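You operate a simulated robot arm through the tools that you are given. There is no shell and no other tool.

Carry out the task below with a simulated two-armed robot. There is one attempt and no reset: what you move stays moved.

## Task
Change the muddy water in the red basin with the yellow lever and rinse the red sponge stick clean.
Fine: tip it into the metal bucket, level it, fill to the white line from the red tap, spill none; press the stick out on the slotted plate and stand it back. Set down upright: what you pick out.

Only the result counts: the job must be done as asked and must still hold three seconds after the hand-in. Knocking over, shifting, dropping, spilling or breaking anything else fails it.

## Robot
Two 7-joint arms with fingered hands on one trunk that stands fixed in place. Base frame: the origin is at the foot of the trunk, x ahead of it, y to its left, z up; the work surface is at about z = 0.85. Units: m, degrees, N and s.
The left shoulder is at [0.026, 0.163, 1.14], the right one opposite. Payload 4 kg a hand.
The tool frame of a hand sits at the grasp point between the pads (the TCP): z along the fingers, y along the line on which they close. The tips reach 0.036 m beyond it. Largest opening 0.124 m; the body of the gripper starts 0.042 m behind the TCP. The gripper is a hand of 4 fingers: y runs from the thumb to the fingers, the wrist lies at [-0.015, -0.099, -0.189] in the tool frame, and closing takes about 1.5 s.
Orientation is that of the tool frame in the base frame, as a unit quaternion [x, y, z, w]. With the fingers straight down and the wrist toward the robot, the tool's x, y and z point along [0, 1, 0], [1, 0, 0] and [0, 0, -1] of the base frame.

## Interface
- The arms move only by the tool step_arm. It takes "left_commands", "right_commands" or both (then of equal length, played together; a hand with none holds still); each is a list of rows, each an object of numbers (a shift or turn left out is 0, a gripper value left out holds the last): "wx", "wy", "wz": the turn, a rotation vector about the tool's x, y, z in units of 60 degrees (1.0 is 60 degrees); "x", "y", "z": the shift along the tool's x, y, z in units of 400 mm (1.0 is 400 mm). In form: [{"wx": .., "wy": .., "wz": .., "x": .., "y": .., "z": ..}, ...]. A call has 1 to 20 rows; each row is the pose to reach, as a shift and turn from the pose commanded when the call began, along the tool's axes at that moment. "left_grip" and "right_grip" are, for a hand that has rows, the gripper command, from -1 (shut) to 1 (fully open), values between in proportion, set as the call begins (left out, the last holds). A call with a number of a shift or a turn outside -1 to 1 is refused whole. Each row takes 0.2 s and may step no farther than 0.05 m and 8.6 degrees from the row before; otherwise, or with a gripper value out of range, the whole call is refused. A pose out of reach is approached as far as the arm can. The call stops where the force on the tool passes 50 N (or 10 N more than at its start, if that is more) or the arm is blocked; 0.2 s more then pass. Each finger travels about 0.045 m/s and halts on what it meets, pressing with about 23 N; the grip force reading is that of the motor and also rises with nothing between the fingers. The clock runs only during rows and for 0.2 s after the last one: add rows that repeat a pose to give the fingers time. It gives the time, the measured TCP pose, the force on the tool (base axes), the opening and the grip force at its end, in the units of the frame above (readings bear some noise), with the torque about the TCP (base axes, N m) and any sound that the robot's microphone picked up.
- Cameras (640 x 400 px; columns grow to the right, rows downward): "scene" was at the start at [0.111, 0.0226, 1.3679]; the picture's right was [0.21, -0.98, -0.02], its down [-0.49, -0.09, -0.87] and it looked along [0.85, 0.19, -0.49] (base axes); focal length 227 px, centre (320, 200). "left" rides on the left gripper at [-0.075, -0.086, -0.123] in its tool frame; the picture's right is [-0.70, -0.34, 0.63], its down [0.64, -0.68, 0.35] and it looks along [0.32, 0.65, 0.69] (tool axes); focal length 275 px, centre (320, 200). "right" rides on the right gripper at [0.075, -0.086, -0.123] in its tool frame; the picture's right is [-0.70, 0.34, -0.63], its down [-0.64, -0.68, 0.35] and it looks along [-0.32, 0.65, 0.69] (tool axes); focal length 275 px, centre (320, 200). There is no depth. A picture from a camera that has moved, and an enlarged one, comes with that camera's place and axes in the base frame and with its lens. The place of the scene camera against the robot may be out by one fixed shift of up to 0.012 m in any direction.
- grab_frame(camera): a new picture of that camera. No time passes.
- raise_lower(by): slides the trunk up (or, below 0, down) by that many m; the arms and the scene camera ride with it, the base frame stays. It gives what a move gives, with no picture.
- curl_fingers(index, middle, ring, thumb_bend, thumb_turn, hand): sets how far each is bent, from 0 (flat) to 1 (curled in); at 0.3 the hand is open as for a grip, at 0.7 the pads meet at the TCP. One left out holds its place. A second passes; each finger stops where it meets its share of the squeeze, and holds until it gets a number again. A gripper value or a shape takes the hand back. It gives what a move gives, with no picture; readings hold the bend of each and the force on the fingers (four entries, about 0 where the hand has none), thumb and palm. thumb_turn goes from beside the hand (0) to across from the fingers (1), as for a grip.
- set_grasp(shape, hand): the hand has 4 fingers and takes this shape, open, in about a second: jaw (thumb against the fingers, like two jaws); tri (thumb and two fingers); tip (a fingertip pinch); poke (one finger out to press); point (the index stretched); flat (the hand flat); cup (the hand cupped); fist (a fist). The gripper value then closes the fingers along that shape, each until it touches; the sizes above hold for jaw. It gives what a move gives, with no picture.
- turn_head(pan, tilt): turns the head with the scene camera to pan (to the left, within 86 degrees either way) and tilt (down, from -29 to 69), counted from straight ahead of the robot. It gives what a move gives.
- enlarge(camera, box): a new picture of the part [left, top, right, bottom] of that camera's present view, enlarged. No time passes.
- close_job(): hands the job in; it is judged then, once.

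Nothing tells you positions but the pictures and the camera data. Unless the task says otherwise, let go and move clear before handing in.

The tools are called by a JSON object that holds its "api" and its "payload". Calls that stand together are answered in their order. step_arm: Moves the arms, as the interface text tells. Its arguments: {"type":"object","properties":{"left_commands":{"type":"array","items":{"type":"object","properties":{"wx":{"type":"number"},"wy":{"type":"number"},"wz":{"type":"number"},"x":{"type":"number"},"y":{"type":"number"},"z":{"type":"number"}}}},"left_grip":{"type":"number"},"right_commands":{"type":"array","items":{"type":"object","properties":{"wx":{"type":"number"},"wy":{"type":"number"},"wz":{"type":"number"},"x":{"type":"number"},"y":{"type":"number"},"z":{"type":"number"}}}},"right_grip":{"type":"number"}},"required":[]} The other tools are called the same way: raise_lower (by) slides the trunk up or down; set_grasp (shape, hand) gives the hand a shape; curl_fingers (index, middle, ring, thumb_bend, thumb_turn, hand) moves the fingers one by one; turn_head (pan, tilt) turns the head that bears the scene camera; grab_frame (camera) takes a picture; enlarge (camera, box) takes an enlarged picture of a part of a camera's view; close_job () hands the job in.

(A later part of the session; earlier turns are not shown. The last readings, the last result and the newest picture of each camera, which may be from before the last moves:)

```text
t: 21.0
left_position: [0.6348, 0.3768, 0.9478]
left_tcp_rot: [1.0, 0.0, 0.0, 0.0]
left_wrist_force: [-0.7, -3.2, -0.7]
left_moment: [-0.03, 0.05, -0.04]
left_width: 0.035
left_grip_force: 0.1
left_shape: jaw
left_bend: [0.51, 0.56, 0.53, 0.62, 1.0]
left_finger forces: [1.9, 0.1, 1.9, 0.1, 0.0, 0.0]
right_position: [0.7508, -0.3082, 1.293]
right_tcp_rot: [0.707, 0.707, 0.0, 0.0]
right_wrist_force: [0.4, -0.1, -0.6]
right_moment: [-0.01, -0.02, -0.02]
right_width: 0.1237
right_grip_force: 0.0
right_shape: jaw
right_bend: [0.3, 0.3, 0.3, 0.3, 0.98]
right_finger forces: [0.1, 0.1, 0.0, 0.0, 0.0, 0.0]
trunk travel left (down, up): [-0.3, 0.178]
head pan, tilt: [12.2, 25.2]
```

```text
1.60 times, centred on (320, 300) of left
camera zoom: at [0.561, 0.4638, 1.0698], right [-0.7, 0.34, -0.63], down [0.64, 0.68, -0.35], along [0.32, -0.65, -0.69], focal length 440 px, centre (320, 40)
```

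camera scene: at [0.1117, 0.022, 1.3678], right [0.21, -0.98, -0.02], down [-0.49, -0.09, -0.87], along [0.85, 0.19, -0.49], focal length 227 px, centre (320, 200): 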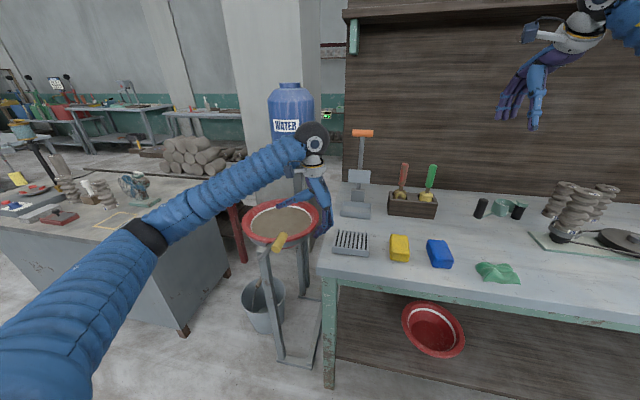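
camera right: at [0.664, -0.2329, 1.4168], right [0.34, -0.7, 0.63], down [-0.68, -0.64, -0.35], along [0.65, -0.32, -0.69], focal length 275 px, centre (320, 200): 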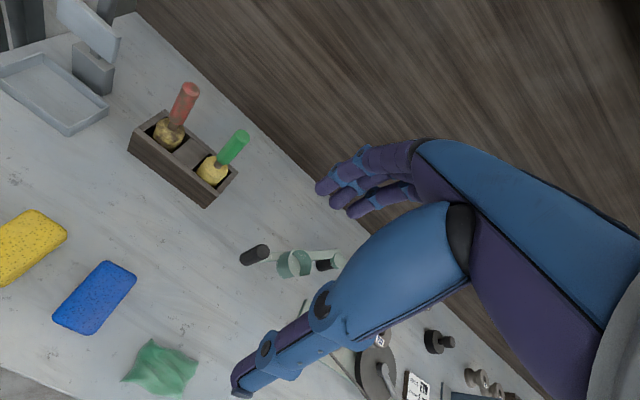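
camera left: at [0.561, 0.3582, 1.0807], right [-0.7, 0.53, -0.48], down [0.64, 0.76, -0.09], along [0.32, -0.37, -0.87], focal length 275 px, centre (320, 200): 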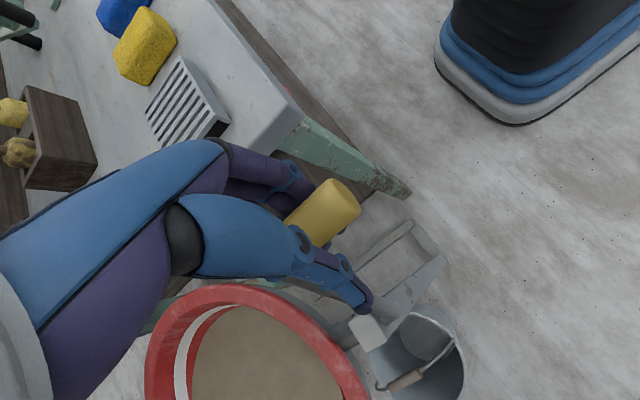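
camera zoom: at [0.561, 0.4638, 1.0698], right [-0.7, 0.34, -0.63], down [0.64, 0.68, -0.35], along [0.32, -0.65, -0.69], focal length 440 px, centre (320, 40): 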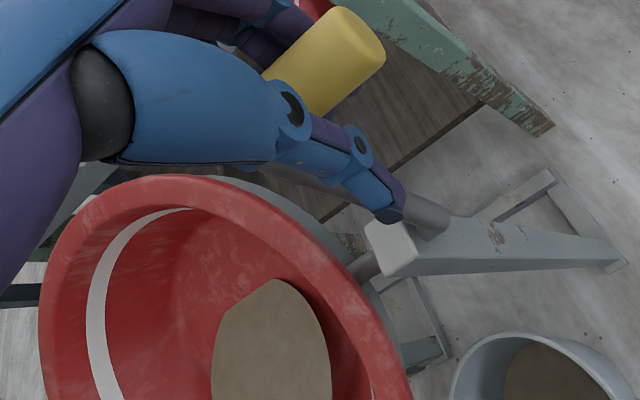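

More than half is out and it's all going into the bucket. I'll continue the same arc.

{"api": "step_arm", "payload": {"left_commands": [{"wx": -0.0083, "y": -0.0037, "z": 0}, {"wx": -0.0167, "y": -0.0074, "z": 0.0001}, {"wx": -0.025, "y": -0.0111, "z": 0.0001}, {"wx": -0.0333, "y": -0.0148, "z": 0.0003}, {"wx": -0.0417, "y": -0.0185, "z": 0.0004}, {"wx": -0.05, "y": -0.0222, "z": 0.0006}, {"wx": -0.0583, "y": -0.0259, "z": 0.0008}, {"wx": -0.0667, "y": -0.0296, "z": 0.001}, {"wx": -0.075, "y": -0.0333, "z": 0.0013}, {"wx": -0.0833, "y": -0.037, "z": 0.0016}, {"wx": -0.0917, "y": -0.0407, "z": 0.002}, {"wx": -0.1, "y": -0.0444, "z": 0.0023}, {"wx": -0.1083, "y": -0.0481, "z": 0.0027}, {"wx": -0.1167, "y": -0.0518, "z": 0.0032}, {"wx": -0.125, "y": -0.0555, "z": 0.0036}, {"wx": -0.1333, "y": -0.0591, "z": 0.0041}, {"wx": -0.1417, "y": -0.0628, "z": 0.0047}, {"wx": -0.15, "y": -0.0665, "z": 0.0052}, {"wx": -0.1583, "y": -0.0701, "z": 0.0058}, {"wx": -0.1667, "y": -0.0738, "z": 0.0065}]}}

{"api": "enlarge", "payload": {"camera": "scene", "box": [220, 185, 340, 345]}}

{"api": "enlarge", "payload": {"camera": "left", "box": [120, 200, 520, 400]}}

```text
t: 25.2
left_position: [0.6346, 0.4063, 0.9441]
left_tcp_rot: [0.996, 0.0, 0.0, 0.086]
left_wrist_force: [1.5, -3.3, 1.1]
left_moment: [-0.06, 0.03, 0.06]
left_width: 0.035
left_grip_force: 0.1
left_shape: jaw
left_bend: [0.51, 0.56, 0.53, 0.62, 1.0]
left_finger forces: [2.3, 0.1, 1.3, 0.0, 0.0, 0.1]
right_position: [0.7497, -0.3084, 1.294]
right_tcp_rot: [0.708, 0.707, 0.001, 0.0]
right_wrist_force: [0.4, -0.7, 0.3]
right_moment: [-0.02, 0.01, 0.04]
right_width: 0.1237
right_grip_force: 0.1
right_shape: jaw
right_bend: [0.3, 0.3, 0.3, 0.3, 0.98]
right_finger forces: [0.0, 0.0, 0.0, 0.0, 0.0, 0.1]
trunk travel left (down, up): [-0.3, 0.178]
head pan, tilt: [12.2, 25.2]
```

```text
2.50 times, centred on (280, 265) of scene
camera zoom: at [0.111, 0.0223, 1.368], right [0.21, -0.98, -0.02], down [-0.49, -0.09, -0.87], along [0.85, 0.19, -0.49], focal length 568 px, centre (420, 38)
```

zoom: 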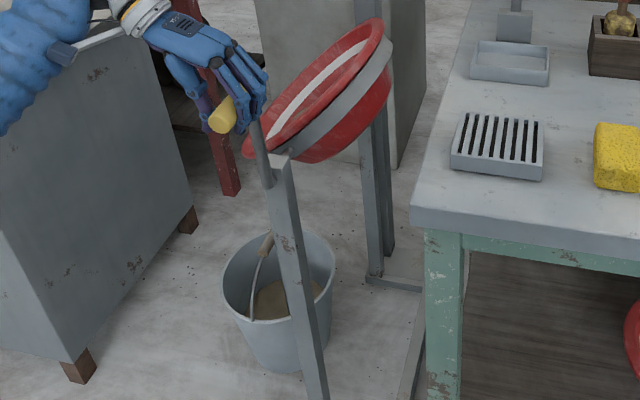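

```text
1.60 times, centred on (320, 300) of left
camera zoom: at [0.5602, 0.5125, 1.0498], right [-0.7, 0.22, -0.68], down [0.64, 0.61, -0.46], along [0.32, -0.76, -0.57], focal length 440 px, centre (320, 40)
```

zoom: 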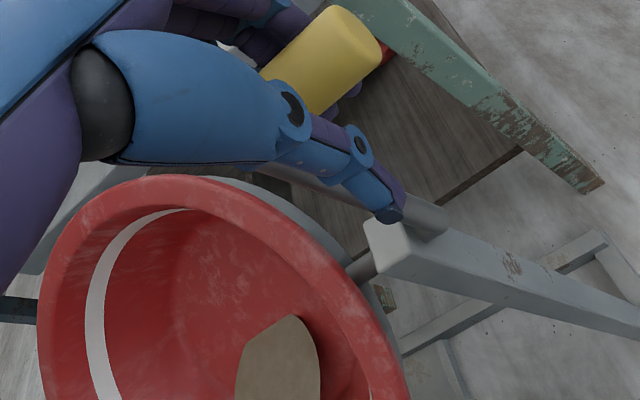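

A small residue remains in the basin at about 45° tilt. I'll continue.

{"api": "step_arm", "payload": {"left_commands": [{"wx": -0.0083, "y": -0.0037, "z": 0}, {"wx": -0.0167, "y": -0.0074, "z": 0.0001}, {"wx": -0.025, "y": -0.0111, "z": 0.0001}, {"wx": -0.0333, "y": -0.0148, "z": 0.0003}, {"wx": -0.0417, "y": -0.0185, "z": 0.0004}, {"wx": -0.05, "y": -0.0222, "z": 0.0006}, {"wx": -0.0583, "y": -0.0259, "z": 0.0008}, {"wx": -0.0667, "y": -0.0296, "z": 0.001}, {"wx": -0.075, "y": -0.0333, "z": 0.0013}, {"wx": -0.0833, "y": -0.037, "z": 0.0016}, {"wx": -0.0917, "y": -0.0407, "z": 0.002}, {"wx": -0.1, "y": -0.0444, "z": 0.0023}, {"wx": -0.1083, "y": -0.0481, "z": 0.0027}, {"wx": -0.1167, "y": -0.0518, "z": 0.0032}, {"wx": -0.125, "y": -0.0555, "z": 0.0036}, {"wx": -0.1333, "y": -0.0591, "z": 0.0041}, {"wx": -0.1417, "y": -0.0628, "z": 0.0047}, {"wx": -0.15, "y": -0.0665, "z": 0.0052}, {"wx": -0.1583, "y": -0.0701, "z": 0.0058}, {"wx": -0.1667, "y": -0.0738, "z": 0.0065}]}}

{"api": "enlarge", "payload": {"camera": "scene", "box": [220, 185, 340, 345]}}

{"api": "grab_frame", "payload": {"camera": "left"}}

```text
t: 29.4
left_position: [0.6348, 0.4348, 0.9366]
left_tcp_rot: [0.985, 0.0, 0.0, 0.173]
left_wrist_force: [1.1, -3.4, 1.2]
left_moment: [0.01, 0.02, -0.02]
left_width: 0.0349
left_grip_force: 0.1
left_shape: jaw
left_bend: [0.51, 0.56, 0.53, 0.62, 1.0]
left_finger forces: [2.4, 0.1, 1.4, 0.0, 0.0, 0.0]
right_position: [0.7498, -0.307, 1.2944]
right_tcp_rot: [0.707, 0.708, 0.001, -0.001]
right_wrist_force: [-0.3, 0.2, -0.2]
right_moment: [-0.04, 0.01, -0.04]
right_width: 0.1237
right_grip_force: 0.1
right_shape: jaw
right_bend: [0.3, 0.3, 0.3, 0.3, 0.98]
right_finger forces: [0.1, 0.0, 0.0, 0.1, 0.0, 0.0]
trunk travel left (down, up): [-0.3, 0.178]
head pan, tilt: [12.2, 25.2]
```

```text
2.50 times, centred on (280, 265) of scene
camera zoom: at [0.1109, 0.0224, 1.368], right [0.21, -0.98, -0.02], down [-0.49, -0.09, -0.87], along [0.85, 0.19, -0.49], focal length 568 px, centre (420, 38)
```

zoom: 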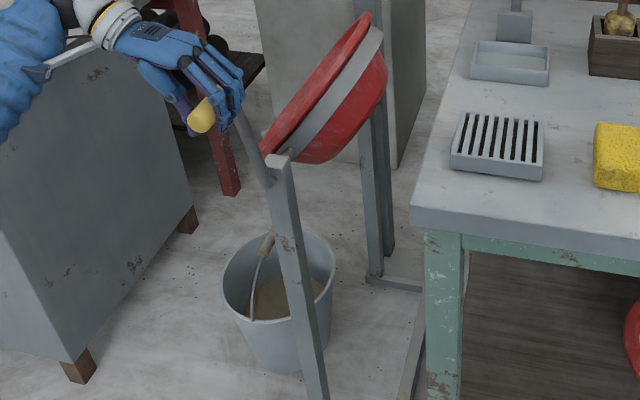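

```text
taken
camera left: at [0.5604, 0.5586, 1.0226], right [-0.7, 0.1, -0.71], down [0.64, 0.52, -0.56], along [0.32, -0.85, -0.43], focal length 275 px, centre (320, 200)
```

left: 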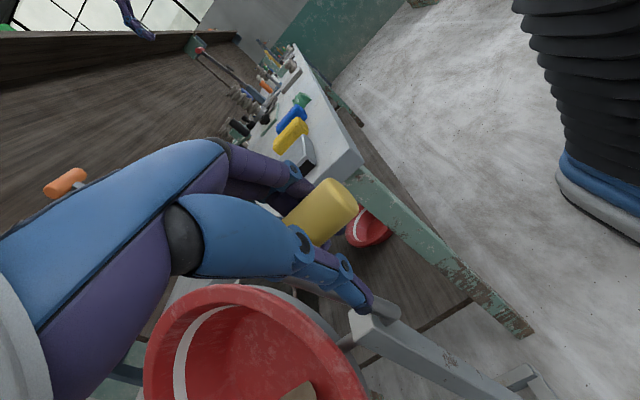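

Almost empty at about 55° tilt. I'll continue another 15°.

{"api": "step_arm", "payload": {"left_commands": [{"wx": -0.0125, "y": -0.0056, "z": 0}, {"wx": -0.025, "y": -0.0111, "z": 0.0001}, {"wx": -0.0375, "y": -0.0167, "z": 0.0003}, {"wx": -0.05, "y": -0.0222, "z": 0.0006}, {"wx": -0.0625, "y": -0.0278, "z": 0.0009}, {"wx": -0.075, "y": -0.0333, "z": 0.0013}, {"wx": -0.0875, "y": -0.0389, "z": 0.0018}, {"wx": -0.1, "y": -0.0444, "z": 0.0023}, {"wx": -0.1125, "y": -0.05, "z": 0.0029}, {"wx": -0.125, "y": -0.0555, "z": 0.0036}, {"wx": -0.1375, "y": -0.061, "z": 0.0044}, {"wx": -0.15, "y": -0.0665, "z": 0.0052}, {"wx": -0.1625, "y": -0.072, "z": 0.0061}, {"wx": -0.175, "y": -0.0775, "z": 0.0071}, {"wx": -0.1875, "y": -0.0829, "z": 0.0082}, {"wx": -0.2, "y": -0.0884, "z": 0.0093}, {"wx": -0.2125, "y": -0.0938, "z": 0.0105}, {"wx": -0.225, "y": -0.0992, "z": 0.0117}, {"wx": -0.2375, "y": -0.1046, "z": 0.0131}, {"wx": -0.25, "y": -0.11, "z": 0.0145}]}}

{"api": "enlarge", "payload": {"camera": "scene", "box": [220, 185, 340, 345]}}

{"api": "grab_frame", "payload": {"camera": "left"}}

```text
t: 33.6
left_position: [0.6343, 0.4738, 0.9159]
left_tcp_rot: [0.954, 0.0, 0.0, 0.301]
left_wrist_force: [0.5, -3.3, 3.1]
left_moment: [-0.06, 0.05, 0.0]
left_width: 0.0349
left_grip_force: 0.0
left_shape: jaw
left_bend: [0.51, 0.56, 0.54, 0.62, 1.0]
left_finger forces: [2.9, 0.1, 1.0, 0.1, 0.0, 0.0]
right_position: [0.7495, -0.308, 1.2934]
right_tcp_rot: [0.707, 0.707, 0.0, 0.0]
right_wrist_force: [-0.3, 0.9, 0.3]
right_moment: [-0.02, 0.01, -0.01]
right_width: 0.1236
right_grip_force: 0.0
right_shape: jaw
right_bend: [0.3, 0.3, 0.3, 0.3, 0.98]
right_finger forces: [0.0, 0.1, 0.0, 0.0, 0.0, 0.0]
trunk travel left (down, up): [-0.3, 0.178]
head pan, tilt: [12.2, 25.2]
```

```text
2.50 times, centred on (280, 265) of scene
camera zoom: at [0.1109, 0.0223, 1.368], right [0.21, -0.98, -0.02], down [-0.49, -0.09, -0.87], along [0.85, 0.19, -0.49], focal length 568 px, centre (420, 38)
```

zoom: 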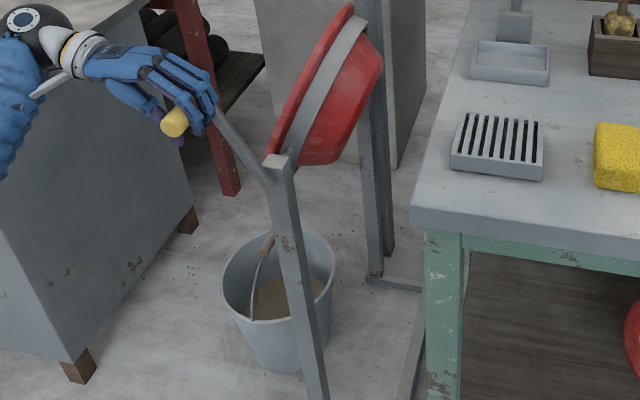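

```text
taken
camera left: at [0.5604, 0.6154, 0.9673], right [-0.7, -0.09, -0.71], down [0.64, 0.36, -0.67], along [0.32, -0.93, -0.19], focal length 275 px, centre (320, 200)
```

left: 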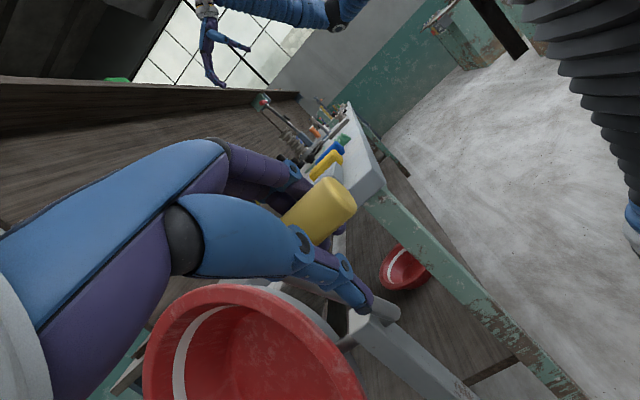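

The basin is at about 70° and looks empty from here. I'll zoom into the interior to check for residue.

{"api": "enlarge", "payload": {"camera": "left", "box": [120, 270, 400, 400]}}

{"api": "enlarge", "payload": {"camera": "scene", "box": [235, 270, 305, 330]}}

```text
2.29 times, centred on (260, 335) of left
camera zoom: at [0.5604, 0.6154, 0.9673], right [-0.7, -0.09, -0.71], down [0.64, 0.36, -0.67], along [0.32, -0.93, -0.19], focal length 629 px, centre (457, -109)
```

zoom: 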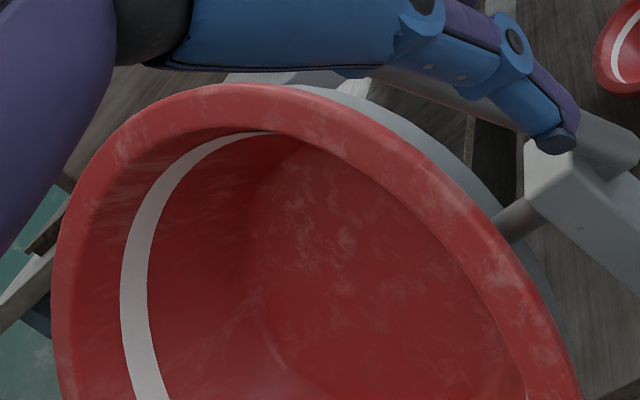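

```text
6.67 times, centred on (270, 300) of scene
camera zoom: at [0.1109, 0.0223, 1.368], right [0.21, -0.98, -0.02], down [-0.49, -0.09, -0.87], along [0.85, 0.19, -0.49], focal length 1516 px, centre (653, -467)
```

zoom: 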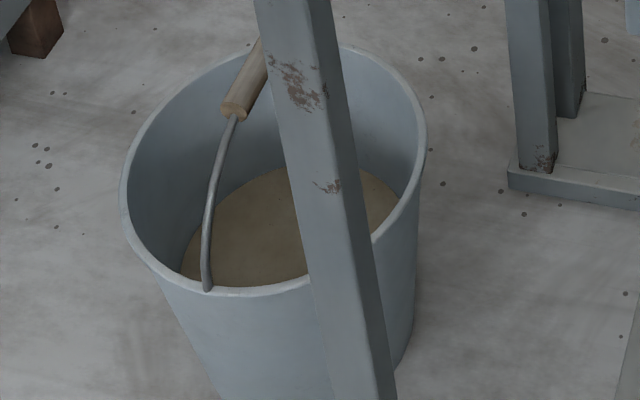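

It looks empty. I'll go another 15° and hold about 1.5 s to drain the last film, then check.

{"api": "step_arm", "payload": {"left_commands": [{"wx": 0.0117, "y": -0.0111, "z": 0.0001}, {"wx": 0.0233, "y": -0.0222, "z": 0.0006}, {"wx": 0.035, "y": -0.0333, "z": 0.0013}, {"wx": 0.0467, "y": -0.0444, "z": 0.0023}, {"wx": 0.0583, "y": -0.0555, "z": 0.0036}, {"wx": 0.07, "y": -0.0665, "z": 0.0052}, {"wx": 0.0817, "y": -0.0775, "z": 0.0071}, {"wx": 0.0933, "y": -0.0884, "z": 0.0093}, {"wx": 0.105, "y": -0.0992, "z": 0.0117}, {"wx": 0.1167, "y": -0.11, "z": 0.0145}, {"wx": 0.1167, "y": -0.11, "z": 0.0145}, {"wx": 0.1167, "y": -0.11, "z": 0.0145}, {"wx": 0.1167, "y": -0.11, "z": 0.0145}, {"wx": 0.1167, "y": -0.11, "z": 0.0145}, {"wx": 0.1167, "y": -0.11, "z": 0.0145}, {"wx": 0.1167, "y": -0.11, "z": 0.0145}]}}

{"api": "enlarge", "payload": {"camera": "scene", "box": [220, 185, 340, 345]}}

{"api": "grab_frame", "payload": {"camera": "left"}}

```text
t: 37.0
left_position: [0.634, 0.5079, 0.8877]
left_tcp_rot: [0.97, 0.0, 0.001, 0.242]
left_wrist_force: [-2.5, -1.7, 2.3]
left_moment: [-0.08, -0.01, -0.04]
left_width: 0.0352
left_grip_force: 0.1
left_shape: jaw
left_bend: [0.51, 0.56, 0.54, 0.62, 1.0]
left_finger forces: [2.2, 0.0, 1.9, 0.0, 0.0, 0.0]
right_position: [0.7499, -0.3077, 1.2941]
right_tcp_rot: [0.707, 0.707, -0.001, 0.0]
right_wrist_force: [-0.6, 0.7, -0.2]
right_moment: [-0.03, 0.0, -0.01]
right_width: 0.1236
right_grip_force: 0.1
right_shape: jaw
right_bend: [0.3, 0.3, 0.3, 0.3, 0.98]
right_finger forces: [0.1, 0.0, 0.0, 0.1, 0.1, 0.0]
trunk travel left (down, up): [-0.3, 0.178]
head pan, tilt: [12.2, 25.2]
```

```text
2.50 times, centred on (280, 265) of scene
camera zoom: at [0.1107, 0.0224, 1.368], right [0.21, -0.98, -0.02], down [-0.49, -0.09, -0.87], along [0.85, 0.19, -0.49], focal length 568 px, centre (420, 38)
```

zoom: 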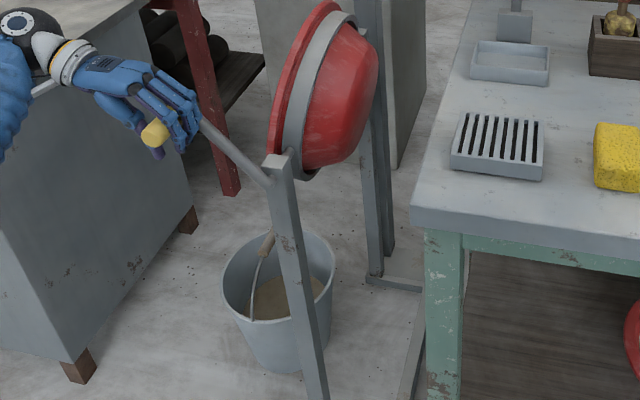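

```text
taken
camera left: at [0.5605, 0.6415, 0.9542], right [-0.7, 0.0, -0.72], down [0.64, 0.44, -0.63], along [0.32, -0.9, -0.31], focal length 275 px, centre (320, 200)
```

left: 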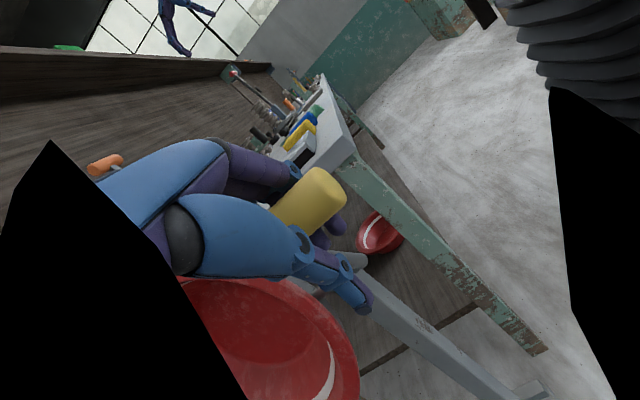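

The basin is nearly upside-down sideways and drained. I'll now swing the lever back along the same arc, first 40°.

{"api": "step_arm", "payload": {"left_commands": [{"wx": 0.0188, "y": 0.0173, "z": -0.0065}, {"wx": 0.0375, "y": 0.0348, "z": -0.0123}, {"wx": 0.0563, "y": 0.0525, "z": -0.0173}, {"wx": 0.075, "y": 0.0708, "z": -0.0218}, {"wx": 0.0938, "y": 0.089, "z": -0.0253}, {"wx": 0.1125, "y": 0.1075, "z": -0.0278}, {"wx": 0.1313, "y": 0.1258, "z": -0.0295}, {"wx": 0.15, "y": 0.1443, "z": -0.0308}, {"wx": 0.1688, "y": 0.163, "z": -0.0308}, {"wx": 0.1875, "y": 0.1815, "z": -0.0305}, {"wx": 0.2063, "y": 0.1998, "z": -0.029}, {"wx": 0.225, "y": 0.2185, "z": -0.0265}, {"wx": 0.2438, "y": 0.2365, "z": -0.0238}, {"wx": 0.2625, "y": 0.2548, "z": -0.02}, {"wx": 0.2813, "y": 0.2728, "z": -0.0155}, {"wx": 0.3, "y": 0.2905, "z": -0.01}]}}

{"api": "enlarge", "payload": {"camera": "scene", "box": [220, 185, 340, 345]}}

{"api": "enlarge", "payload": {"camera": "left", "box": [120, 200, 520, 400]}}

```text
t: 40.4
left_position: [0.6343, 0.407, 0.944]
left_tcp_rot: [0.996, 0.0, 0.001, 0.087]
left_wrist_force: [0.1, 1.8, -1.1]
left_moment: [0.01, 0.02, 0.01]
left_width: 0.0357
left_grip_force: 0.0
left_shape: jaw
left_bend: [0.53, 0.56, 0.55, 0.62, 1.0]
left_finger forces: [0.0, 0.1, 0.0, 0.1, 2.3, 0.1]
right_position: [0.7499, -0.3074, 1.2927]
right_tcp_rot: [0.707, 0.707, -0.001, 0.0]
right_wrist_force: [0.4, 0.0, -1.1]
right_moment: [0.01, 0.03, -0.02]
right_width: 0.1237
right_grip_force: 0.1
right_shape: jaw
right_bend: [0.3, 0.3, 0.3, 0.3, 0.98]
right_finger forces: [0.0, 0.0, 0.0, 0.0, 0.0, 0.0]
trunk travel left (down, up): [-0.3, 0.178]
head pan, tilt: [12.2, 25.2]
```

```text
2.50 times, centred on (280, 265) of scene
camera zoom: at [0.1111, 0.0227, 1.3679], right [0.21, -0.98, -0.02], down [-0.49, -0.09, -0.87], along [0.85, 0.19, -0.49], focal length 568 px, centre (420, 38)
```

zoom: 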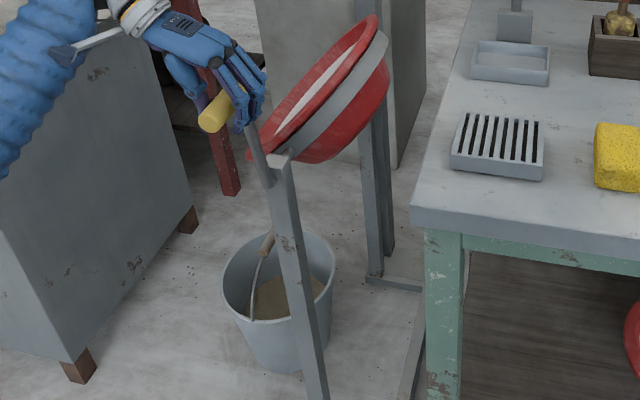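

```text
1.60 times, centred on (320, 300) of left
camera zoom: at [0.5603, 0.5134, 1.0496], right [-0.7, 0.22, -0.68], down [0.64, 0.61, -0.46], along [0.32, -0.76, -0.57], focal length 440 px, centre (320, 40)
```

zoom: 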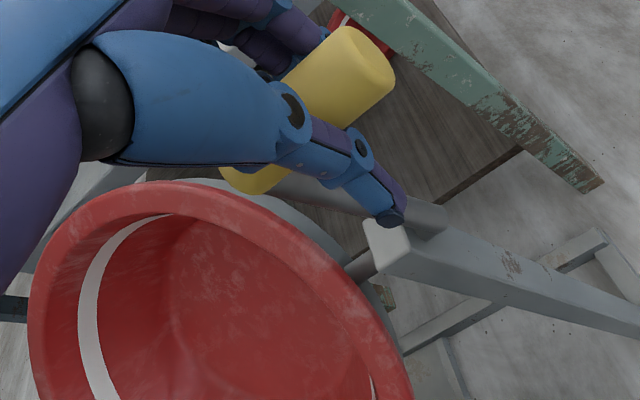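

The basin is empty and clean inside. I'll continue back another 30°.

{"api": "step_arm", "payload": {"left_commands": [{"wx": 0.0333, "y": 0.0148, "z": 0.0003}, {"wx": 0.0667, "y": 0.0296, "z": 0.001}, {"wx": 0.1, "y": 0.0444, "z": 0.0023}, {"wx": 0.1333, "y": 0.0591, "z": 0.0041}, {"wx": 0.1667, "y": 0.0738, "z": 0.0065}, {"wx": 0.2, "y": 0.0884, "z": 0.0093}, {"wx": 0.2333, "y": 0.1028, "z": 0.0126}, {"wx": 0.2667, "y": 0.1171, "z": 0.0165}, {"wx": 0.3, "y": 0.1313, "z": 0.0208}, {"wx": 0.3333, "y": 0.1454, "z": 0.0256}, {"wx": 0.3667, "y": 0.1592, "z": 0.0309}, {"wx": 0.4, "y": 0.1729, "z": 0.0367}, {"wx": 0.4333, "y": 0.1863, "z": 0.043}, {"wx": 0.4667, "y": 0.1995, "z": 0.0497}, {"wx": 0.5, "y": 0.2125, "z": 0.0569}]}}

{"api": "enlarge", "payload": {"camera": "scene", "box": [230, 185, 326, 265]}}

```text
t: 43.6
left_position: [0.6353, 0.3183, 0.9369]
left_tcp_rot: [0.985, 0.0, 0.0, -0.174]
left_wrist_force: [0.6, 2.3, -1.0]
left_moment: [0.01, -0.01, -0.02]
left_width: 0.0358
left_grip_force: 0.1
left_shape: jaw
left_bend: [0.53, 0.56, 0.55, 0.62, 1.0]
left_finger forces: [0.0, 0.0, 0.1, 0.0, 2.2, 0.1]
right_position: [0.7506, -0.3085, 1.2935]
right_tcp_rot: [0.707, 0.707, 0.0, 0.0]
right_wrist_force: [-0.2, 0.1, 0.0]
right_moment: [-0.02, 0.03, -0.04]
right_width: 0.1237
right_grip_force: 0.1
right_shape: jaw
right_bend: [0.3, 0.3, 0.3, 0.3, 0.98]
right_finger forces: [0.1, 0.1, 0.0, 0.0, 0.0, 0.0]
trunk travel left (down, up): [-0.3, 0.178]
head pan, tilt: [12.2, 25.2]
```

```text
5.00 times, centred on (278, 225) of scene
camera zoom: at [0.1112, 0.0226, 1.3679], right [0.21, -0.98, -0.02], down [-0.49, -0.09, -0.87], along [0.85, 0.19, -0.49], focal length 1137 px, centre (530, 75)
```

zoom: 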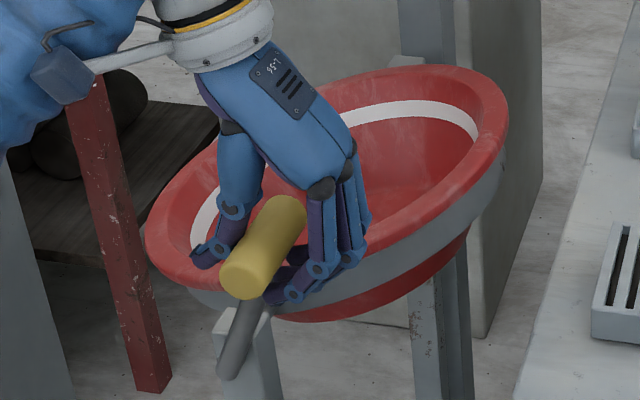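

About 16° left to level. I'll go 12° more and then finish in small steps, watching for a stop.

{"api": "step_arm", "payload": {"left_commands": [{"wx": 0.0167, "y": 0.0074, "z": 0.0001}, {"wx": 0.0333, "y": 0.0148, "z": 0.0003}, {"wx": 0.05, "y": 0.0222, "z": 0.0006}, {"wx": 0.0667, "y": 0.0296, "z": 0.001}, {"wx": 0.0833, "y": 0.037, "z": 0.0016}, {"wx": 0.1, "y": 0.0444, "z": 0.0023}, {"wx": 0.1167, "y": 0.0518, "z": 0.0032}, {"wx": 0.1333, "y": 0.0591, "z": 0.0041}, {"wx": 0.15, "y": 0.0665, "z": 0.0052}, {"wx": 0.1667, "y": 0.0738, "z": 0.0065}, {"wx": 0.1833, "y": 0.0811, "z": 0.0078}, {"wx": 0.2, "y": 0.0884, "z": 0.0093}]}}

{"api": "enlarge", "payload": {"camera": "scene", "box": [230, 185, 326, 265]}}

```text
t: 46.2
left_position: [0.6346, 0.2849, 0.9212]
left_tcp_rot: [0.961, 0.0, 0.001, -0.275]
left_wrist_force: [-0.7, 0.1, -1.8]
left_moment: [0.07, 0.06, -0.03]
left_width: 0.0345
left_grip_force: 0.1
left_shape: jaw
left_bend: [0.52, 0.56, 0.54, 0.62, 1.0]
left_finger forces: [0.9, 0.1, 1.4, 0.0, 0.0, 0.0]
right_position: [0.7503, -0.3075, 1.2928]
right_tcp_rot: [0.707, 0.707, -0.001, -0.001]
right_wrist_force: [0.0, 0.3, -0.2]
right_moment: [0.04, 0.0, 0.03]
right_width: 0.1234
right_grip_force: 0.1
right_shape: jaw
right_bend: [0.3, 0.3, 0.3, 0.3, 0.98]
right_finger forces: [0.0, 0.0, 0.1, 0.0, 0.0, 0.0]
trunk travel left (down, up): [-0.3, 0.178]
head pan, tilt: [12.2, 25.2]
```

```text
5.00 times, centred on (278, 225) of scene
camera zoom: at [0.1111, 0.0225, 1.368], right [0.21, -0.98, -0.02], down [-0.49, -0.09, -0.87], along [0.85, 0.19, -0.49], focal length 1137 px, centre (530, 75)
```

zoom: 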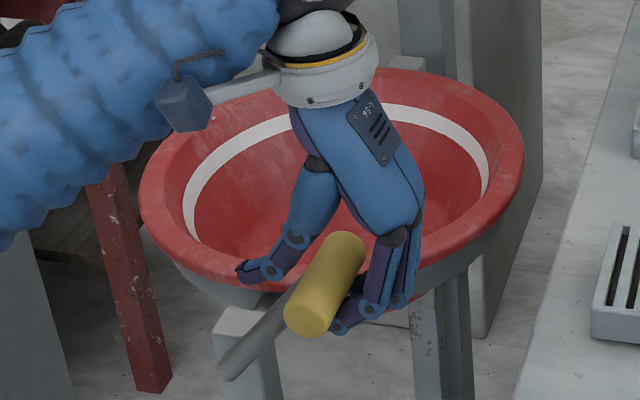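

The lever seems to have nearly snapped back to its initial place. I'll push the last 5° gently with the thumb side and watch the contact forces.

{"api": "step_arm", "payload": {"left_commands": [{"wx": 0.0167, "y": 0.0074, "z": 0.0001}, {"wx": 0.0333, "y": 0.0148, "z": 0.0003}, {"wx": 0.05, "y": 0.0222, "z": 0.0006}, {"wx": 0.0667, "y": 0.0296, "z": 0.001}, {"wx": 0.0833, "y": 0.037, "z": 0.0016}, {"wx": 0.0833, "y": 0.037, "z": 0.0016}]}}

{"api": "enlarge", "payload": {"camera": "scene", "box": [230, 190, 330, 260]}}

```text
t: 47.6
left_position: [0.6358, 0.2735, 0.9123]
left_tcp_rot: [0.948, 0.0, 0.0, -0.317]
left_wrist_force: [1.1, 3.6, 2.5]
left_moment: [0.01, 0.01, 0.01]
left_width: 0.0371
left_grip_force: 0.0
left_shape: jaw
left_bend: [0.53, 0.56, 0.54, 0.61, 1.0]
left_finger forces: [0.1, 0.0, 0.0, 0.0, 4.5, 0.1]
right_position: [0.7499, -0.3079, 1.2944]
right_tcp_rot: [0.707, 0.707, 0.0, 0.0]
right_wrist_force: [0.5, 0.2, 0.1]
right_moment: [0.03, -0.02, -0.02]
right_width: 0.1235
right_grip_force: 0.0
right_shape: jaw
right_bend: [0.3, 0.3, 0.3, 0.3, 0.98]
right_finger forces: [0.1, 0.0, 0.0, 0.1, 0.1, 0.0]
trunk travel left (down, up): [-0.3, 0.178]
head pan, tilt: [12.2, 25.2]
```

```text
5.71 times, centred on (280, 225) of scene
camera zoom: at [0.1109, 0.0229, 1.368], right [0.21, -0.98, -0.02], down [-0.49, -0.09, -0.87], along [0.85, 0.19, -0.49], focal length 1299 px, centre (549, 57)
```

zoom: 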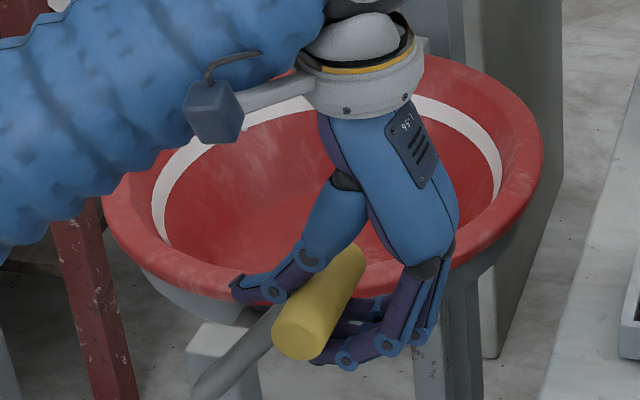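

The thumb now meets a firm stop, and the lever and rim look the same as at the start. I'll open the hand and back off along the approach direction.

{"api": "step_arm", "payload": {"left_commands": [{"z": 0}, {"z": 0}, {"z": 0}, {"z": 0}, {"z": 0}, {"z": 0}, {"z": 0}, {"z": 0}], "left_grip": 1}}

{"api": "step_arm", "payload": {"left_commands": [{"z": -0.08}, {"z": -0.16}, {"z": -0.24}, {"z": -0.32}, {"z": -0.4}, {"z": -0.48}]}}

{"api": "enlarge", "payload": {"camera": "scene", "box": [230, 190, 330, 260]}}

{"api": "grab_frame", "payload": {"camera": "left"}}

```text
t: 49.4
left_position: [0.6354, 0.2732, 0.9124]
left_tcp_rot: [0.948, 0.0, 0.0, -0.317]
left_wrist_force: [-1.0, -1.0, 1.2]
left_moment: [-0.01, -0.03, 0.0]
left_width: 0.1236
left_grip_force: 0.1
left_shape: jaw
left_bend: [0.3, 0.3, 0.3, 0.3, 0.98]
left_finger forces: [0.1, 0.1, 0.0, 0.0, 0.0, 0.1]
right_position: [0.749, -0.309, 1.2933]
right_tcp_rot: [0.707, 0.707, 0.0, 0.0]
right_wrist_force: [0.7, -0.1, 0.8]
right_moment: [-0.01, 0.0, 0.02]
right_width: 0.1237
right_grip_force: 0.0
right_shape: jaw
right_bend: [0.3, 0.3, 0.3, 0.3, 0.98]
right_finger forces: [0.1, 0.0, 0.1, 0.0, 0.1, 0.0]
trunk travel left (down, up): [-0.3, 0.178]
head pan, tilt: [12.2, 25.2]
```

```text
t: 50.8
left_position: [0.6354, 0.1583, 1.0649]
left_tcp_rot: [0.948, -0.001, 0.001, -0.318]
left_wrist_force: [-0.4, 0.2, -0.5]
left_moment: [-0.03, 0.04, 0.01]
left_width: 0.1237
left_grip_force: 0.1
left_shape: jaw
left_bend: [0.3, 0.3, 0.3, 0.3, 0.98]
left_finger forces: [0.0, 0.0, 0.0, 0.0, 0.0, 0.0]
right_position: [0.7503, -0.3078, 1.2938]
right_tcp_rot: [0.707, 0.707, 0.0, 0.0]
right_wrist_force: [-0.3, -0.5, -0.4]
right_moment: [0.02, -0.02, 0.0]
right_width: 0.1235
right_grip_force: 0.0
right_shape: jaw
right_bend: [0.3, 0.3, 0.3, 0.3, 0.98]
right_finger forces: [0.0, 0.0, 0.0, 0.1, 0.0, 0.0]
trunk travel left (down, up): [-0.3, 0.178]
head pan, tilt: [12.2, 25.2]
```

```text
5.71 times, centred on (280, 225) of scene
camera zoom: at [0.1107, 0.0216, 1.368], right [0.21, -0.98, -0.02], down [-0.49, -0.09, -0.87], along [0.85, 0.19, -0.49], focal length 1299 px, centre (549, 57)
```

zoom: 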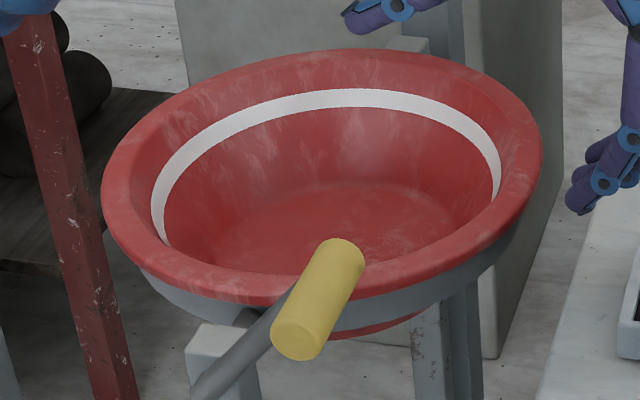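

```text
taken
camera left: at [0.5598, 0.1534, 1.2151], right [-0.7, 0.65, -0.3], down [0.64, 0.75, 0.13], along [0.32, -0.1, -0.94], focal length 275 px, centre (320, 200)
```

left: 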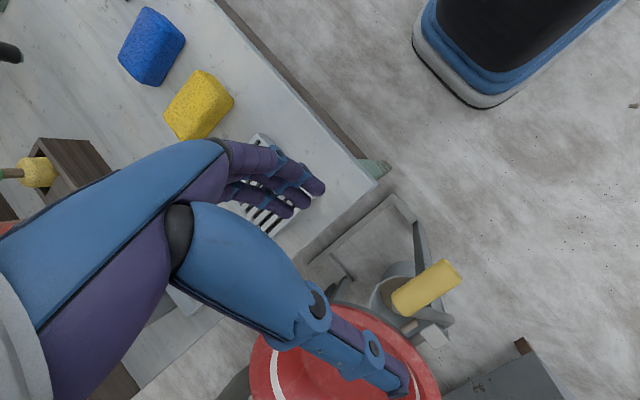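

The basin is empty and level, matching the first picture. Next the left hand goes to the tap; I'll first lift it clear and level its tilt.

{"api": "step_arm", "payload": {"left_commands": [{"wx": -0.077, "y": -0.0754, "z": -0.0274}, {"wx": -0.154, "y": -0.1508, "z": -0.0548}, {"wx": -0.231, "y": -0.2261, "z": -0.0821}, {"wx": -0.3085, "y": -0.3015, "z": -0.1095}, {"wx": -0.3856, "y": -0.3769, "z": -0.1369}, {"wx": -0.4627, "y": -0.4523, "z": -0.1643}, {"wx": -0.54, "y": -0.5276, "z": -0.1916}, {"wx": -0.617, "y": -0.603, "z": -0.219}]}}

{"api": "step_arm", "payload": {"left_commands": [{"wz": -0.1428}, {"wz": -0.2857}, {"wz": -0.4285}, {"wz": -0.5714}, {"wz": -0.7142}, {"wz": -0.857}, {"wz": -1.0}]}}

{"api": "step_arm", "payload": {"left_commands": [{"wz": -0.125}, {"wz": -0.25}, {"wz": -0.375}, {"wz": -0.5}]}}

{"api": "enlarge", "payload": {"camera": "scene", "box": [240, 70, 340, 180]}}

{"api": "grab_frame", "payload": {"camera": "left"}}

```text
t: 52.6
left_position: [0.6347, 0.3006, 1.282]
left_tcp_rot: [1.0, 0.0, -0.001, 0.001]
left_wrist_force: [0.9, -0.3, -0.2]
left_moment: [-0.05, 0.0, 0.04]
left_width: 0.1234
left_grip_force: 0.2
left_shape: jaw
left_bend: [0.3, 0.3, 0.3, 0.3, 0.98]
left_finger forces: [0.1, 0.1, 0.1, 0.0, 0.0, 0.1]
right_position: [0.7504, -0.3083, 1.2939]
right_tcp_rot: [0.707, 0.708, 0.0, 0.0]
right_wrist_force: [0.4, -0.6, -0.4]
right_moment: [0.0, 0.01, -0.02]
right_width: 0.1238
right_grip_force: 0.0
right_shape: jaw
right_bend: [0.3, 0.3, 0.3, 0.3, 0.98]
right_finger forces: [0.1, 0.0, 0.0, 0.0, 0.1, 0.0]
trunk travel left (down, up): [-0.3, 0.178]
head pan, tilt: [12.2, 25.2]
```

```text
t: 54.2
left_position: [0.6357, 0.2984, 1.2812]
left_tcp_rot: [0.865, 0.502, 0.0, 0.0]
left_wrist_force: [-0.4, 0.0, -0.9]
left_moment: [-0.02, -0.03, 0.03]
left_width: 0.1239
left_grip_force: 0.1
left_shape: jaw
left_bend: [0.3, 0.3, 0.3, 0.3, 0.98]
left_finger forces: [0.1, 0.0, 0.0, 0.0, 0.0, 0.0]
right_position: [0.7489, -0.3092, 1.2937]
right_tcp_rot: [0.707, 0.708, 0.0, -0.001]
right_wrist_force: [-0.9, 0.2, 0.0]
right_moment: [0.03, 0.0, 0.0]
right_width: 0.1236
right_grip_force: 0.0
right_shape: jaw
right_bend: [0.3, 0.3, 0.3, 0.3, 0.98]
right_finger forces: [0.1, 0.0, 0.1, 0.0, 0.0, 0.0]
trunk travel left (down, up): [-0.3, 0.178]
head pan, tilt: [12.2, 25.2]
```

```text
t: 55.2
left_position: [0.634, 0.2994, 1.2811]
left_tcp_rot: [0.706, 0.708, 0.0, 0.0]
left_wrist_force: [-0.4, 0.2, 0.2]
left_moment: [0.01, -0.04, 0.0]
left_width: 0.1236
left_grip_force: 0.0
left_shape: jaw
left_bend: [0.3, 0.3, 0.3, 0.3, 0.98]
left_finger forces: [0.1, 0.0, 0.0, 0.0, 0.1, 0.0]
right_position: [0.7492, -0.3076, 1.2936]
right_tcp_rot: [0.708, 0.707, -0.001, 0.0]
right_wrist_force: [-0.3, -0.1, -0.3]
right_moment: [0.04, -0.03, 0.0]
right_width: 0.1236
right_grip_force: 0.0
right_shape: jaw
right_bend: [0.3, 0.3, 0.3, 0.3, 0.98]
right_finger forces: [0.0, 0.0, 0.0, 0.0, 0.1, 0.1]
trunk travel left (down, up): [-0.3, 0.178]
head pan, tilt: [12.2, 25.2]
```

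```text
3.64 times, centred on (290, 125) of scene
camera zoom: at [0.1106, 0.0225, 1.3681], right [0.21, -0.98, -0.02], down [-0.48, -0.09, -0.87], along [0.85, 0.19, -0.49], focal length 827 px, centre (429, 473)
```

zoom: 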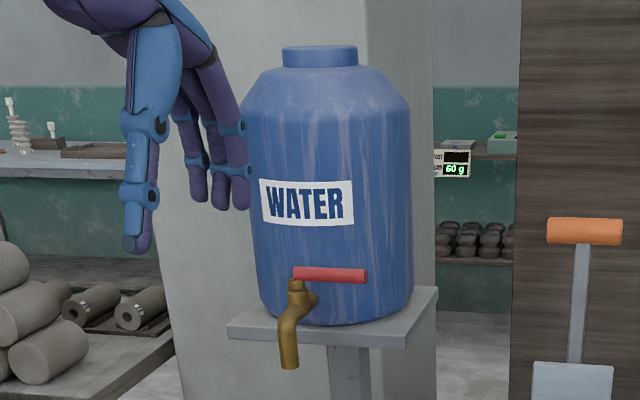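

```text
taken
camera left: at [0.5495, 0.2247, 1.4037], right [-0.34, -0.7, -0.63], down [-0.68, 0.64, -0.35], along [0.65, 0.32, -0.69], focal length 275 px, centre (320, 200)
```

left: 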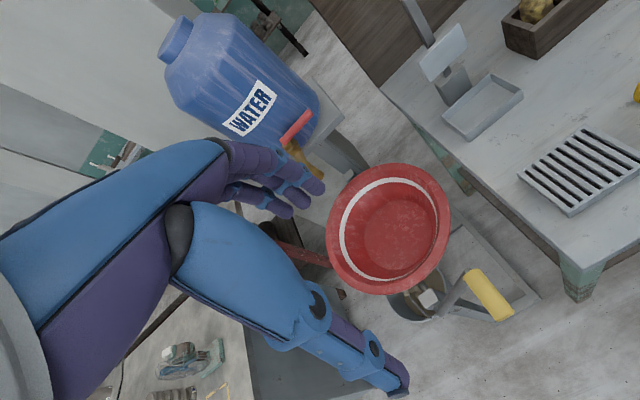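

I'll zoom in on the tap from this wrist view to refine its position.

{"api": "enlarge", "payload": {"camera": "left", "box": [240, 80, 360, 200]}}

{"api": "enlarge", "payload": {"camera": "scene", "box": [264, 134, 316, 174]}}

```text
3.33 times, centred on (300, 140) of left
camera zoom: at [0.5495, 0.2247, 1.4037], right [-0.34, -0.7, -0.63], down [-0.68, 0.64, -0.35], along [0.65, 0.32, -0.69], focal length 918 px, centre (387, 400)
```

zoom: 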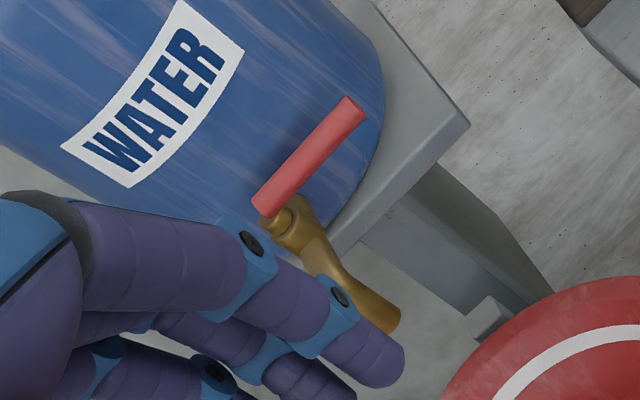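

```text
10.00 times, centred on (290, 154) of scene
camera zoom: at [0.1106, 0.0225, 1.3681], right [0.21, -0.98, -0.02], down [-0.48, -0.09, -0.87], along [0.85, 0.19, -0.49], focal length 2274 px, centre (620, 660)
```

zoom: 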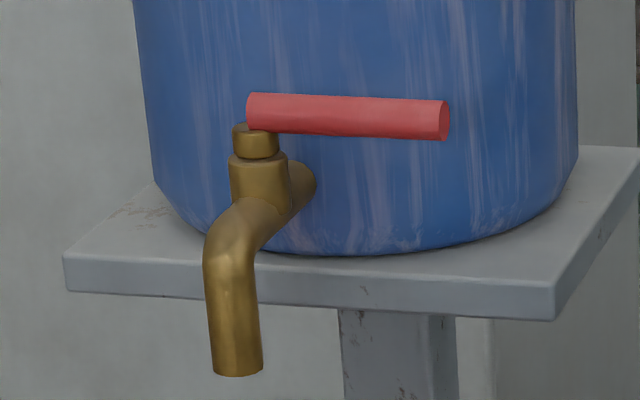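

Combining the wrist views, the tap handle is about (1.02, 0.30→0.38, 1.107) with its vertical axis near y = 0.377. I'll bring the hand to a standoff, pitched forward so the fingers pass above and behind the handle.

{"api": "step_arm", "payload": {"left_commands": [{"wx": -0.1428, "x": 0.006, "y": 0.1007, "z": 0.0407}, {"wx": -0.2857, "x": 0.011, "y": 0.2014, "z": 0.0814}, {"wx": -0.4285, "x": 0.017, "y": 0.3021, "z": 0.1221}, {"wx": -0.5714, "x": 0.023, "y": 0.4029, "z": 0.1629}, {"wx": -0.7142, "x": 0.029, "y": 0.5036, "z": 0.2036}, {"wx": -0.857, "x": 0.034, "y": 0.6043, "z": 0.2443}, {"wx": -1.0, "x": 0.04, "y": 0.705, "z": 0.285}]}}

{"api": "grab_frame", "payload": {"camera": "left"}}

{"api": "enlarge", "payload": {"camera": "scene", "box": [240, 80, 340, 180]}}

```text
t: 56.8
left_position: [0.9195, 0.3177, 1.1664]
left_tcp_rot: [0.612, 0.613, 0.354, 0.352]
left_wrist_force: [-0.2, -0.7, 0.4]
left_moment: [-0.03, 0.03, 0.02]
left_width: 0.1239
left_grip_force: 0.1
left_shape: jaw
left_bend: [0.3, 0.3, 0.3, 0.3, 0.98]
left_finger forces: [0.0, 0.0, 0.0, 0.0, 0.1, 0.2]
right_position: [0.752, -0.3084, 1.2926]
right_tcp_rot: [0.706, 0.708, 0.0, -0.001]
right_wrist_force: [0.0, -0.1, -0.6]
right_moment: [0.03, 0.01, -0.01]
right_width: 0.1234
right_grip_force: 0.0
right_shape: jaw
right_bend: [0.3, 0.3, 0.3, 0.3, 0.98]
right_finger forces: [0.0, 0.0, 0.0, 0.0, 0.1, 0.0]
trunk travel left (down, up): [-0.3, 0.178]
head pan, tilt: [12.2, 25.2]
```

```text
taken
camera left: at [0.7712, 0.2419, 1.1539], right [0.38, -0.7, -0.61], down [-0.04, 0.65, -0.76], along [0.92, 0.32, 0.22], focal length 275 px, centre (320, 200)
```

left: 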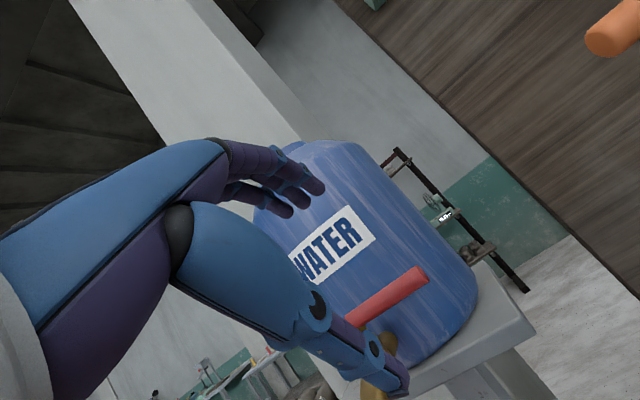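

```text
4.00 times, centred on (290, 130) of scene
camera zoom: at [0.1124, 0.0224, 1.3677], right [0.21, -0.98, -0.02], down [-0.49, -0.09, -0.87], along [0.85, 0.19, -0.49], focal length 910 px, centre (440, 480)
```

zoom: 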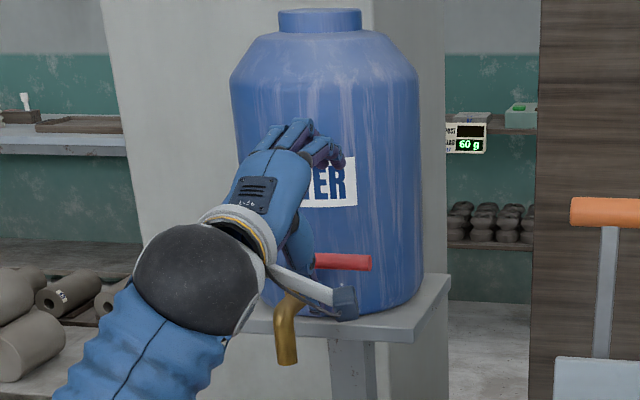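

The hand reached the standoff. I'll narrow the opening to about 0.06 m to stay clear of the container, and advance part of the way.

{"api": "step_arm", "payload": {"left_commands": [{"x": -0.008, "z": 0}, {"x": -0.016, "z": 0}, {"x": -0.0243, "z": 0}, {"x": -0.0243, "z": 0.04}, {"x": -0.0243, "z": 0.08}, {"x": -0.0243, "z": 0.12}, {"x": -0.0243, "z": 0.16}], "left_grip": 0.0}}

{"api": "grab_frame", "payload": {"camera": "left"}}

{"api": "enlarge", "payload": {"camera": "scene", "box": [250, 100, 330, 180]}}

```text
t: 58.4
left_position: [0.9742, 0.3051, 1.1369]
left_tcp_rot: [0.612, 0.612, 0.354, 0.354]
left_wrist_force: [0.0, 0.3, 0.5]
left_moment: [-0.01, 0.0, 0.0]
left_width: 0.0622
left_grip_force: 0.1
left_shape: jaw
left_bend: [0.42, 0.46, 0.44, 0.56, 1.0]
left_finger forces: [0.1, 0.0, 0.0, 0.1, 0.1, 0.1]
right_position: [0.7494, -0.3085, 1.2929]
right_tcp_rot: [0.707, 0.707, 0.0, -0.001]
right_wrist_force: [1.0, -0.2, -0.7]
right_moment: [0.01, 0.02, 0.0]
right_width: 0.1233
right_grip_force: 0.0
right_shape: jaw
right_bend: [0.3, 0.3, 0.3, 0.3, 0.98]
right_finger forces: [0.0, 0.0, 0.0, 0.1, 0.0, 0.1]
trunk travel left (down, up): [-0.3, 0.178]
head pan, tilt: [12.2, 25.2]
```

```text
taken
camera left: at [0.8249, 0.2311, 1.1225], right [0.38, -0.7, -0.61], down [-0.04, 0.64, -0.76], along [0.92, 0.32, 0.22], focal length 275 px, centre (320, 200)
```

left: 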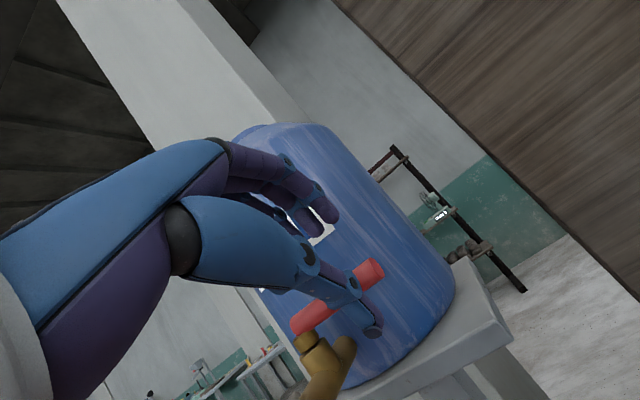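

```text
5.00 times, centred on (290, 140) of scene
camera zoom: at [0.1113, 0.0225, 1.3679], right [0.21, -0.98, -0.02], down [-0.49, -0.09, -0.87], along [0.85, 0.19, -0.49], focal length 1137 px, centre (470, 500)
```

zoom: 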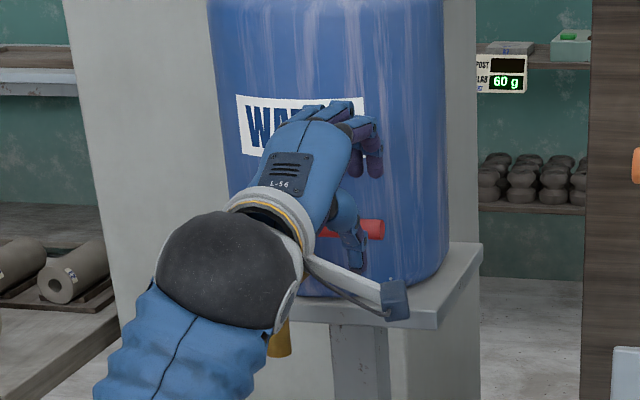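

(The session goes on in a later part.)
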